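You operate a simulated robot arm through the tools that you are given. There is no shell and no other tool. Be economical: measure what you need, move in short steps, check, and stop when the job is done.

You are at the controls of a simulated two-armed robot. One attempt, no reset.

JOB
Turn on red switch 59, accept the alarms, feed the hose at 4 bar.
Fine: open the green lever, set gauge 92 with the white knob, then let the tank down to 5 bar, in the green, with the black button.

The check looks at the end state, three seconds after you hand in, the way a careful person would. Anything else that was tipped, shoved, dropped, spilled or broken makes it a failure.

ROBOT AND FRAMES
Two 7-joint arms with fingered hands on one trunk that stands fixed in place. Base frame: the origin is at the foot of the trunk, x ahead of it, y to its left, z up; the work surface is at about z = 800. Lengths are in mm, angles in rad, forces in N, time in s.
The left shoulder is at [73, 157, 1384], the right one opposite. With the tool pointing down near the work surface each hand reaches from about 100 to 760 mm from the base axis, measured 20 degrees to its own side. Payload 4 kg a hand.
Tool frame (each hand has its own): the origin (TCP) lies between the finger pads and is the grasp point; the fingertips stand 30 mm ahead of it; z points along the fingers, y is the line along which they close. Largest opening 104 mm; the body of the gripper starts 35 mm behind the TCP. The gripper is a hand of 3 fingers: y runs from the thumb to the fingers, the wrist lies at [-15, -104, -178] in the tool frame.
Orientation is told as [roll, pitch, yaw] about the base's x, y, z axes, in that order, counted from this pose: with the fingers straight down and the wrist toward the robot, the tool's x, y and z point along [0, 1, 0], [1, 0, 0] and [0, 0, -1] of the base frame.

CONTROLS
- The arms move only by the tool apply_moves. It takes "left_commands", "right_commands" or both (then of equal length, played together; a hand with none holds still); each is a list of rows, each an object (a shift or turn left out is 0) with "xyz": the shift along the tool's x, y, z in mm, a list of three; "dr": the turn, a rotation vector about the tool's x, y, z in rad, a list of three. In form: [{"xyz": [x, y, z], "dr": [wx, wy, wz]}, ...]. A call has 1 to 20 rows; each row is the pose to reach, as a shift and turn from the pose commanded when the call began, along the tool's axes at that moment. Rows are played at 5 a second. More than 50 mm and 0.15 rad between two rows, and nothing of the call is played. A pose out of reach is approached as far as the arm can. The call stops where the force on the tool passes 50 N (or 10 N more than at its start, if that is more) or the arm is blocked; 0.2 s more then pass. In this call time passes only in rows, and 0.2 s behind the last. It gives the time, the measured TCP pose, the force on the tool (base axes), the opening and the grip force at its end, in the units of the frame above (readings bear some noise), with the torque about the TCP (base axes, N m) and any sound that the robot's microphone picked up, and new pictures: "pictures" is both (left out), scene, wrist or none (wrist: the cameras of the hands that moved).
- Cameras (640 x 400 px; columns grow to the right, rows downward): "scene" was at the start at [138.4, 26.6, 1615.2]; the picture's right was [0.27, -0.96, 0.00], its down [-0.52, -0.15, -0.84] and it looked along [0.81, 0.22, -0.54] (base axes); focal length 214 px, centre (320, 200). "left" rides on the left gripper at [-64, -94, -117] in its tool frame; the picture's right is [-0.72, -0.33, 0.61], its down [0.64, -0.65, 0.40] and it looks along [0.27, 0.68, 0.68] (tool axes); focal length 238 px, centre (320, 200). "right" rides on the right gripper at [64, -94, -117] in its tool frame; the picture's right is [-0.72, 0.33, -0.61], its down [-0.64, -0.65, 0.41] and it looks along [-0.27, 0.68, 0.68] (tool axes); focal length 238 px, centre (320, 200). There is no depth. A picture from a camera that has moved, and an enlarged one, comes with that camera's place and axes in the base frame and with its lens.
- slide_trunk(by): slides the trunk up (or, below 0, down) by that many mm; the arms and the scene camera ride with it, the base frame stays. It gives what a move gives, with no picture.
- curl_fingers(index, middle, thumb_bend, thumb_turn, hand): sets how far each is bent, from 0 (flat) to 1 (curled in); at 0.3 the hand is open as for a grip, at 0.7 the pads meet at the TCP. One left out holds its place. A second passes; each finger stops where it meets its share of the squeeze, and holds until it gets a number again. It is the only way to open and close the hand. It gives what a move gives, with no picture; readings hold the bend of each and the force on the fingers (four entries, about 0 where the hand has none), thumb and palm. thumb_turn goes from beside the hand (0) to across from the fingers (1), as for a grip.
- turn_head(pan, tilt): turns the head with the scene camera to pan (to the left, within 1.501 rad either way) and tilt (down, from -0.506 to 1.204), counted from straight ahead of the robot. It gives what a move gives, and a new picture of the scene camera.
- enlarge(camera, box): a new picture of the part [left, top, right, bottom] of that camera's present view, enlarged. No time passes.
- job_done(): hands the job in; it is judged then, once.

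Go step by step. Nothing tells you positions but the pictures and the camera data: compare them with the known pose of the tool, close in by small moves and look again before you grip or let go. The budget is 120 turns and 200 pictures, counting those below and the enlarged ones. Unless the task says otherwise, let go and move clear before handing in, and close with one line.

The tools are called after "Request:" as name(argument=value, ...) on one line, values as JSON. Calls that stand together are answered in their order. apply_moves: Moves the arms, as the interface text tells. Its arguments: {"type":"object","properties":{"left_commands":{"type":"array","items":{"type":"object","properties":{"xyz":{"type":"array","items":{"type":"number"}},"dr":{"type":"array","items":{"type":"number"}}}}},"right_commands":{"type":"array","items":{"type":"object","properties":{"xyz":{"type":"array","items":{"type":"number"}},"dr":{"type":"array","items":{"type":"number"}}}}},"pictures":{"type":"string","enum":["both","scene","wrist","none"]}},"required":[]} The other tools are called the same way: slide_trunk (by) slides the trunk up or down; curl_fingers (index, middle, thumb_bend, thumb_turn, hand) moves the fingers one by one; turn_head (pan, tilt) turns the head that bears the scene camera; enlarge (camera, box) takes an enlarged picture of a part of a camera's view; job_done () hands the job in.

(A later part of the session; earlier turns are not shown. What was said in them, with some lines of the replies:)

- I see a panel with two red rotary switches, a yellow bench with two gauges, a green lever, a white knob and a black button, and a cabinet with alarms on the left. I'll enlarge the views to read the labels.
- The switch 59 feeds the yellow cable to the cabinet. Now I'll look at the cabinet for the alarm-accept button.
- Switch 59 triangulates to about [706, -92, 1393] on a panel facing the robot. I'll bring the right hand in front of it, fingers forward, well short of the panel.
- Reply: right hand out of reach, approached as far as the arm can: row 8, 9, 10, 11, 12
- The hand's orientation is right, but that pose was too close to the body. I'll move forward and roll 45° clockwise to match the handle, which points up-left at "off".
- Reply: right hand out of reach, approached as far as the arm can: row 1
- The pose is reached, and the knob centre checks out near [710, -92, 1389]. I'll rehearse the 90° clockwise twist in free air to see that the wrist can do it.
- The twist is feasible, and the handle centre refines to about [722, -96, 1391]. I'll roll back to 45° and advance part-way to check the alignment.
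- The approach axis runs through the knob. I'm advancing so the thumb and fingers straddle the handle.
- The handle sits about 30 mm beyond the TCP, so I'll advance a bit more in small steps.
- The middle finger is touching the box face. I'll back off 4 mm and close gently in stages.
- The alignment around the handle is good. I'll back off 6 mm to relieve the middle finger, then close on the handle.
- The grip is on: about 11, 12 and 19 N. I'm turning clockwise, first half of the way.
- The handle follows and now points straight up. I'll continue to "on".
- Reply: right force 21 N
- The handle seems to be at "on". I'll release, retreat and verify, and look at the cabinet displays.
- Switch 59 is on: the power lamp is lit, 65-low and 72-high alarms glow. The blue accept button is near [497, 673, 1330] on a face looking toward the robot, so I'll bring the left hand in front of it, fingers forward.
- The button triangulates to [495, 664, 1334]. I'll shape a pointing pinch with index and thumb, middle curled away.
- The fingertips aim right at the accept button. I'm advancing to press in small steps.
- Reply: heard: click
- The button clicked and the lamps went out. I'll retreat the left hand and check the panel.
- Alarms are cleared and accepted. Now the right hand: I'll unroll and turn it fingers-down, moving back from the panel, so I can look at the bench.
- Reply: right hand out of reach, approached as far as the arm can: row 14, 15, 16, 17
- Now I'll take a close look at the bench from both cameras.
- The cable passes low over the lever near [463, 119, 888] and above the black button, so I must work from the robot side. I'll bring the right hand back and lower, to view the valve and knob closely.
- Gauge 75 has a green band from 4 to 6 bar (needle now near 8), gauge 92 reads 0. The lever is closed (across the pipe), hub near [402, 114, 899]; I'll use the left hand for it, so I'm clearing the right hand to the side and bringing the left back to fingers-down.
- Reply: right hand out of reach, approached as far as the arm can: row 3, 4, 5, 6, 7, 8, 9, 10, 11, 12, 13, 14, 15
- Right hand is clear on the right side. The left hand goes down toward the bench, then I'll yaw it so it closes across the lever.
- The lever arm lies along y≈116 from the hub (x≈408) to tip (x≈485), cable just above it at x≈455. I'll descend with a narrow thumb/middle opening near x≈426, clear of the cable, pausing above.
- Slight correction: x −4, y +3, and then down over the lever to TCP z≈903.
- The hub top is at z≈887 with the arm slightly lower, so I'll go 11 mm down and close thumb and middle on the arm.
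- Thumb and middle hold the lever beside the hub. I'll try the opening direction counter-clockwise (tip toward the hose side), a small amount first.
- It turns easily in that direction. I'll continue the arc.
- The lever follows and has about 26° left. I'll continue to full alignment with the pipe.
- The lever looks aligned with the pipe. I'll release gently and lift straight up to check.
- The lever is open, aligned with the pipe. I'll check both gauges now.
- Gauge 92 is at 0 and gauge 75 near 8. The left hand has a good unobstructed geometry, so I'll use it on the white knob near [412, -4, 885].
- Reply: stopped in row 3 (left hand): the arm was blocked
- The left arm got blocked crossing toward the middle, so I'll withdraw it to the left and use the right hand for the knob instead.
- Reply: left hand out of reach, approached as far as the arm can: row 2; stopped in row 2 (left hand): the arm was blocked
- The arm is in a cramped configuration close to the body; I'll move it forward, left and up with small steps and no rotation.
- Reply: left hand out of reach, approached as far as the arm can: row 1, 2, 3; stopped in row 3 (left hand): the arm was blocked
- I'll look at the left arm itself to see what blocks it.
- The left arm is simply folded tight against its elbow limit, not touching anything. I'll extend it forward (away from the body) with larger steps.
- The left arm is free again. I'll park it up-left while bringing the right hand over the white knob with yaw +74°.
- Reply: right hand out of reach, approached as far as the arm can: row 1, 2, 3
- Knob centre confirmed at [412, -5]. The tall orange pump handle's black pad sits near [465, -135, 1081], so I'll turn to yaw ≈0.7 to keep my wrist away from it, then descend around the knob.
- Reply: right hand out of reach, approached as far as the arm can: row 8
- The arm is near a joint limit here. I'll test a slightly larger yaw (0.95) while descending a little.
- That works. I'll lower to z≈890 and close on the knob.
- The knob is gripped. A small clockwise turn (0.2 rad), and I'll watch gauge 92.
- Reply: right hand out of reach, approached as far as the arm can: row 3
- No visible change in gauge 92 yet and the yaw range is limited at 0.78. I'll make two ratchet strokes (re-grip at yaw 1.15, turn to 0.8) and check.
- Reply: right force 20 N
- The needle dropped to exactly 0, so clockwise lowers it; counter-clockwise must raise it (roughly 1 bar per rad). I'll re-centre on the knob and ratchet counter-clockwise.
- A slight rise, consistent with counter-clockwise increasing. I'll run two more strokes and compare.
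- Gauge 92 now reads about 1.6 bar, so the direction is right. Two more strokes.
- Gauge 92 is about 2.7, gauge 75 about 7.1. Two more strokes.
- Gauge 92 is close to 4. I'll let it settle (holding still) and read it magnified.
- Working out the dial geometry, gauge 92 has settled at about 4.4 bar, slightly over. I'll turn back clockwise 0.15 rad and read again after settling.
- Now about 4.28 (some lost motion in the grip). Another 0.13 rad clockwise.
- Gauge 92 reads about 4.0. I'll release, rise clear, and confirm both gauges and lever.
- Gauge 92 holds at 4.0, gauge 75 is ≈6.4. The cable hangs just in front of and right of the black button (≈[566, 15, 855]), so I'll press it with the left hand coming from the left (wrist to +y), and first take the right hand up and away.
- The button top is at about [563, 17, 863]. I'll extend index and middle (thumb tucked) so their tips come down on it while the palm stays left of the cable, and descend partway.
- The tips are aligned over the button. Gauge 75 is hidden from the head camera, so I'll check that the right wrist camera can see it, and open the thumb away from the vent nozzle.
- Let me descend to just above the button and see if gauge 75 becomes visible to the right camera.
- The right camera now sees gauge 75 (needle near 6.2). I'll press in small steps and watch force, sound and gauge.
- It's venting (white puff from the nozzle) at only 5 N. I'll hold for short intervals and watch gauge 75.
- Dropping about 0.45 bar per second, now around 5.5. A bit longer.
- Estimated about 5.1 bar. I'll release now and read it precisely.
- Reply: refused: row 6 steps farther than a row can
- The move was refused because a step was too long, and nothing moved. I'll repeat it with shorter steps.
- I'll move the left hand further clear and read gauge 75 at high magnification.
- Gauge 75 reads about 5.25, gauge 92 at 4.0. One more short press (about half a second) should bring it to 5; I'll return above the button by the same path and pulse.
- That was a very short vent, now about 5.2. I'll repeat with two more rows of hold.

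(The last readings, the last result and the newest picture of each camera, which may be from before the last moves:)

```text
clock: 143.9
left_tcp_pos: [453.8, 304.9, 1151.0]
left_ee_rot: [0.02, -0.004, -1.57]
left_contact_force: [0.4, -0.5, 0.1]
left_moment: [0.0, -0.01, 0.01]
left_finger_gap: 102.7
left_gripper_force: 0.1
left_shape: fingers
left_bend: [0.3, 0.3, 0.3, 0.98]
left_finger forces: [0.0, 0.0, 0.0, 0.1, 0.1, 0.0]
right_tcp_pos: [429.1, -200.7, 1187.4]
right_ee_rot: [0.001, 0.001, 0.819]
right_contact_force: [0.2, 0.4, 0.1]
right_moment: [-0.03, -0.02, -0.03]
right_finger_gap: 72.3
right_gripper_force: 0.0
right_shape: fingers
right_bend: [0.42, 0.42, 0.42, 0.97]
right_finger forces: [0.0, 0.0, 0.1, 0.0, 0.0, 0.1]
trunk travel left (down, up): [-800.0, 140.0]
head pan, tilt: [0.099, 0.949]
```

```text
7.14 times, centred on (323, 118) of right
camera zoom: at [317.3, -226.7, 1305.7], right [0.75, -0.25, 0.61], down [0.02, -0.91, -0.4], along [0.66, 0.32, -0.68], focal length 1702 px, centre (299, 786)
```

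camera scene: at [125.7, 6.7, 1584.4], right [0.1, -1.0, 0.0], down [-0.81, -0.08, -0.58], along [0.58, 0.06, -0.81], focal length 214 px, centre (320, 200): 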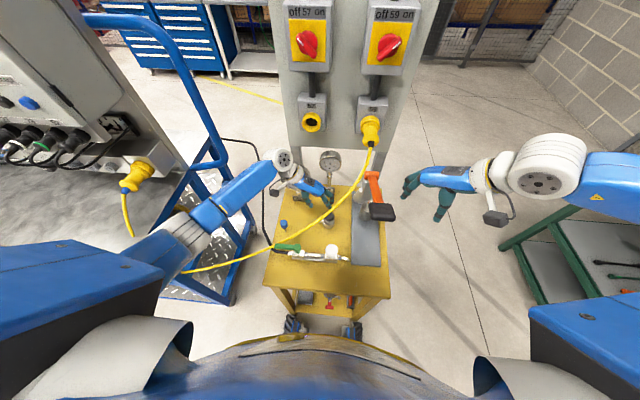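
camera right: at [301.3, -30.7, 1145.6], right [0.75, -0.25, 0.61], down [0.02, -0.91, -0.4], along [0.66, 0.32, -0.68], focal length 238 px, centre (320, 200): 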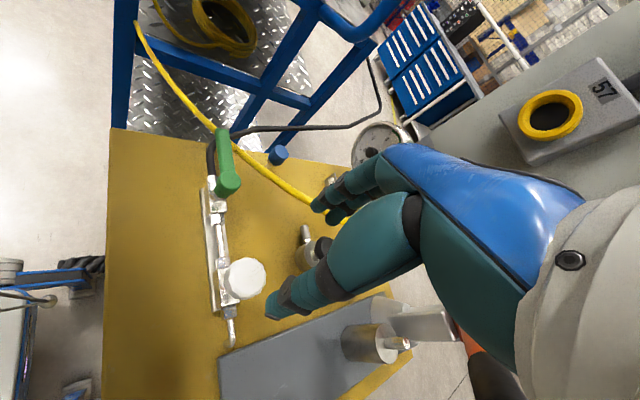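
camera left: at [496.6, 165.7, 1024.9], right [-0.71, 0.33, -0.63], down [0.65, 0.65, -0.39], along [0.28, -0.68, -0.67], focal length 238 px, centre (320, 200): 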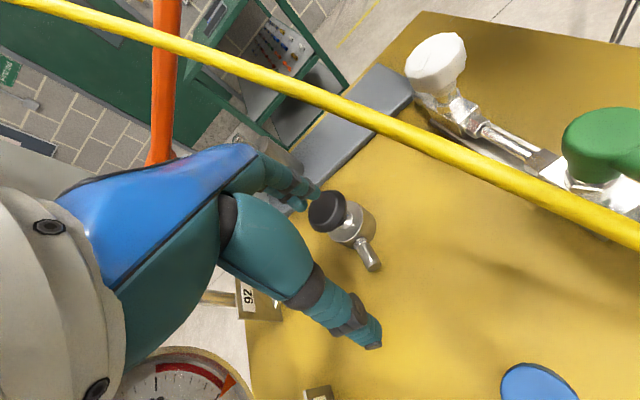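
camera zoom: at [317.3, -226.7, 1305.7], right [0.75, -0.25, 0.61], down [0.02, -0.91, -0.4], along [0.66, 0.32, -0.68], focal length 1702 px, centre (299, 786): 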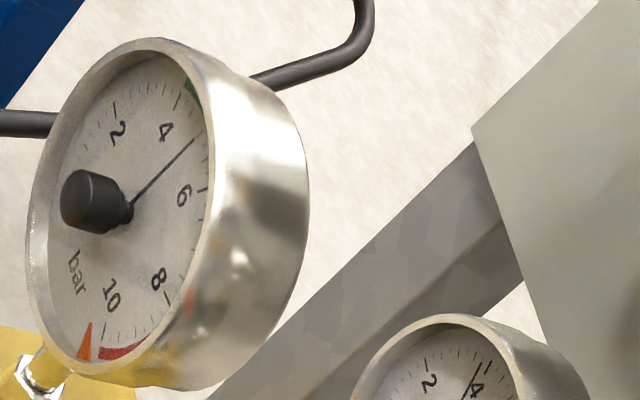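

Now about 5.13. One more slightly longer pulse.

Request:
apply_moves(left_commands=[{"xyz": [30, 25, 20]}, {"xyz": [45, 55, 40]}, {"xyz": [60, 90, 60]}, {"xyz": [75, 125, 70]}, {"xyz": [90, 160, 80]}, {"xyz": [105, 195, 95]}, {"xyz": [105, 220, 122]}, {"xyz": [105, 230, 152]}, {"xyz": [105, 230, 187]}, {"xyz": [105, 230, 222]}, {"xyz": [105, 230, 242]}], pictures="none")

Request:
apply_moves(left_commands=[{"xyz": [0, 0, 7]}, {"xyz": [0, 0, 13]}, {"xyz": [0, 0, 18]}, {"xyz": [0, 0, 18]}, {"xyz": [0, 0, 18]}, {"xyz": [0, 0, 18]}, {"xyz": [0, 0, 18]}, {"xyz": [0, 0, 10]}, {"xyz": [0, 0, -20]}, {"xyz": [0, 0, -55]}, {"xyz": [0, 0, -90]}, {"xyz": [0, -10, -120]}, {"xyz": [0, -35, -147]}, {"xyz": [-15, -70, -162]}, {"xyz": [-30, -105, -172]}, {"xyz": [-45, -140, -182]}, {"xyz": [-60, -175, -202]}, {"xyz": [-75, -205, -222]}, {"xyz": [-105, -230, -242]}], pictures="none")

Request:
enlarge(camera="scene", box=[278, 160, 314, 192])

Request:
enlarge(camera="right", box=[295, 90, 351, 146])

```text
clock: 146.3
left_tcp_pos: [565.4, 73.2, 911.5]
left_ee_rot: [0.016, 0.001, -1.572]
left_contact_force: [0.5, 0.3, 1.0]
left_moment: [-0.04, 0.0, 0.0]
left_finger_gap: 102.7
left_gripper_force: 0.0
left_shape: fingers
left_bend: [0.3, 0.3, 0.3, 0.98]
left_finger forces: [0.0, 0.0, 0.1, 0.1, 0.0, 0.1]
right_tcp_pos: [431.5, -202.8, 1185.6]
right_ee_rot: [0.0, -0.001, 0.818]
right_contact_force: [-0.2, -0.6, 0.1]
right_moment: [0.02, 0.0, 0.0]
right_finger_gap: 72.1
right_gripper_force: 0.0
right_shape: fingers
right_bend: [0.42, 0.42, 0.42, 0.97]
right_finger forces: [0.0, 0.0, 0.1, 0.1, 0.0, 0.0]
trunk travel left (down, up): [-800.0, 140.0]
head pan, tilt: [0.099, 0.949]
```

```text
clock: 150.3
left_tcp_pos: [452.8, 305.1, 1151.2]
left_ee_rot: [0.017, -0.004, -1.57]
left_contact_force: [0.4, 0.1, -0.5]
left_moment: [0.02, -0.03, -0.04]
left_finger_gap: 102.9
left_gripper_force: 0.0
left_shape: fingers
left_bend: [0.3, 0.3, 0.3, 0.98]
left_finger forces: [0.1, 0.0, 0.0, 0.0, 0.0, 0.0]
right_tcp_pos: [428.6, -200.6, 1187.4]
right_ee_rot: [0.0, 0.001, 0.817]
right_contact_force: [0.5, 0.0, 0.7]
right_moment: [0.01, -0.02, -0.01]
right_finger_gap: 72.2
right_gripper_force: 0.1
right_shape: fingers
right_bend: [0.42, 0.42, 0.42, 0.97]
right_finger forces: [0.1, 0.0, 0.1, 0.0, 0.0, 0.0]
trunk travel left (down, up): [-800.0, 140.0]
head pan, tilt: [0.099, 0.949]
```

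```text
12.50 times, centred on (296, 176) of scene
camera zoom: at [122.1, 10.2, 1584.7], right [0.1, -1.0, 0.0], down [-0.81, -0.08, -0.58], along [0.58, 0.06, -0.81], focal length 2681 px, centre (620, 500)
```

zoom: 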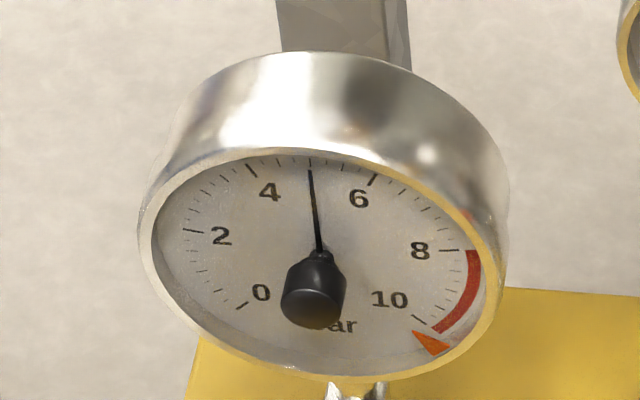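

```text
7.14 times, centred on (323, 118) of right
camera zoom: at [317.3, -226.6, 1305.7], right [0.75, -0.25, 0.61], down [0.02, -0.91, -0.4], along [0.66, 0.32, -0.68], focal length 1702 px, centre (299, 786)
```

zoom: 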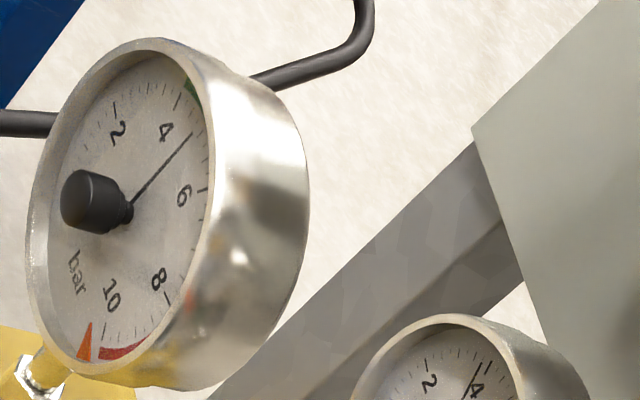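

Gauge 75 now reads 5.0 in the green. Final check of the cabinet, switch and gauge 92.

Request:
enlarge(camera="scene", box=[315, 148, 347, 172])

Request:
enlarge(camera="scene", box=[255, 0, 415, 290])

Request:
turn_head(pan=0.9, tilt=0.45)

Request:
enlarge(camera="scene", box=[230, 40, 350, 210])

```text
16.00 times, centred on (331, 160) of scene
camera zoom: at [122.1, 10.2, 1584.7], right [0.1, -1.0, 0.0], down [-0.81, -0.08, -0.58], along [0.58, 0.06, -0.81], focal length 3432 px, centre (144, 840)
```

zoom: 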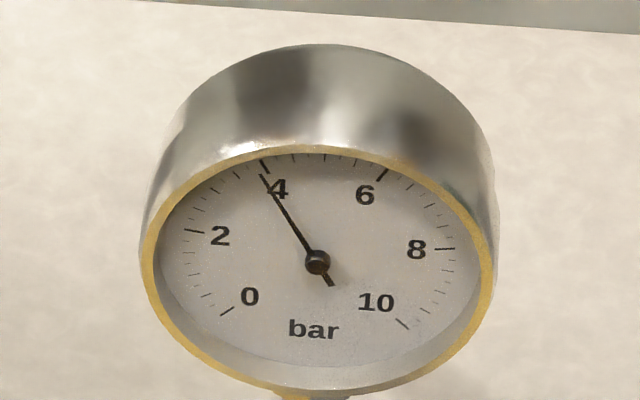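

```text
1.38 times, centred on (335, 145) of scene
camera zoom: at [122.1, 10.2, 1584.7], right [0.1, -1.0, 0.0], down [-0.81, -0.08, -0.58], along [0.58, 0.06, -0.81], focal length 296 px, centre (299, 276)
```

zoom: 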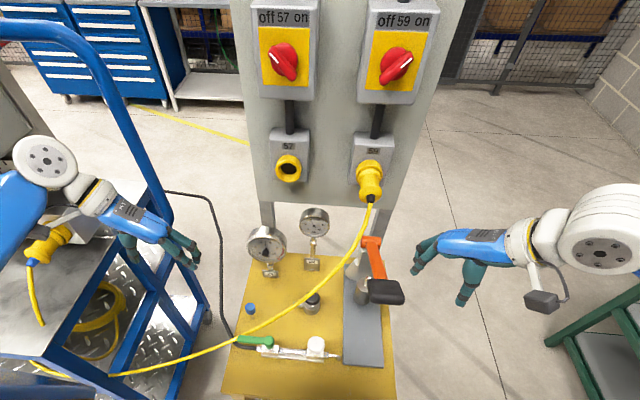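

```text
clock: 151.4
left_tcp_pos: [454.8, 305.0, 1150.7]
left_ee_rot: [0.016, -0.002, -1.57]
left_contact_force: [-0.3, -0.1, 0.6]
left_moment: [-0.02, -0.02, 0.01]
left_finger_gap: 102.9
left_gripper_force: 0.1
left_shape: fingers
left_bend: [0.3, 0.3, 0.3, 0.98]
left_finger forces: [0.1, 0.0, 0.1, 0.0, 0.0, 0.0]
right_tcp_pos: [431.5, -200.6, 1185.3]
right_ee_rot: [0.001, 0.0, 0.818]
right_contact_force: [0.7, -0.5, 0.4]
right_moment: [0.0, -0.04, -0.01]
right_finger_gap: 72.3
right_gripper_force: 0.1
right_shape: fingers
right_bend: [0.42, 0.42, 0.42, 0.97]
right_finger forces: [0.0, 0.0, 0.0, 0.0, 0.0, 0.1]
trunk travel left (down, up): [-800.0, 140.0]
head pan, tilt: [0.901, 0.45]
camera scene: at [110.1, 73.3, 1626.4], right [0.78, -0.62, 0.0], down [-0.27, -0.34, -0.9], along [0.56, 0.7, -0.44], focal length 214 px, centre (320, 200)
```

scene: 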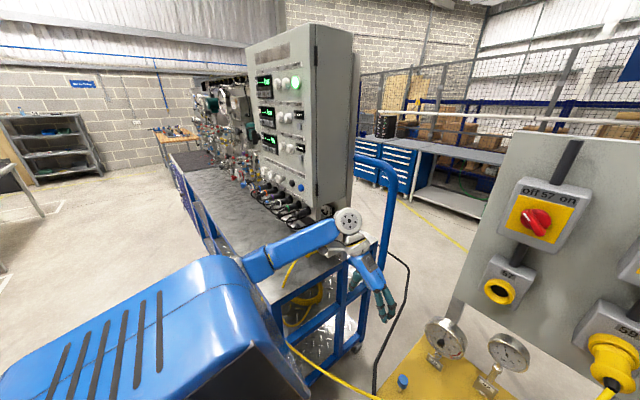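

```text
2.35 times, centred on (290, 125) of scene
camera zoom: at [110.1, 73.3, 1626.4], right [0.78, -0.62, 0.0], down [-0.27, -0.34, -0.9], along [0.56, 0.7, -0.44], focal length 505 px, centre (391, 376)
```

zoom: 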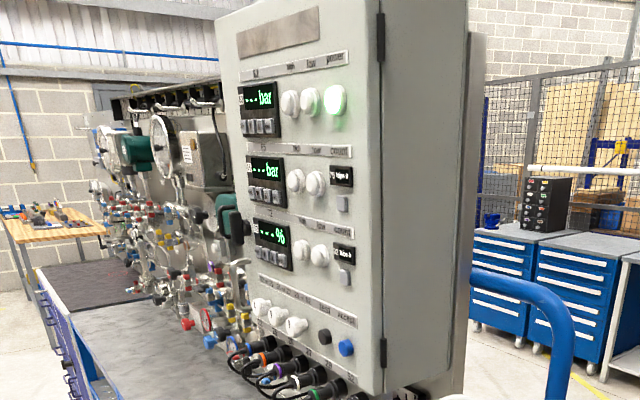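

Switch 59 is on, no alarm lamps are lit, the green lever is open, gauge 92 reads 4 bar and gauge 75 reads 5 bar. Both hands are clear, so I'm handing in.

Request:
job_done()

```text
The job is handed in.
```

The job is done and handed in: switch 59 is on, the alarms are accepted, the green lever is open, the hose is fed at 4 bar on gauge 92, and the tank is let down to 5 bar in the green on gauge 75.
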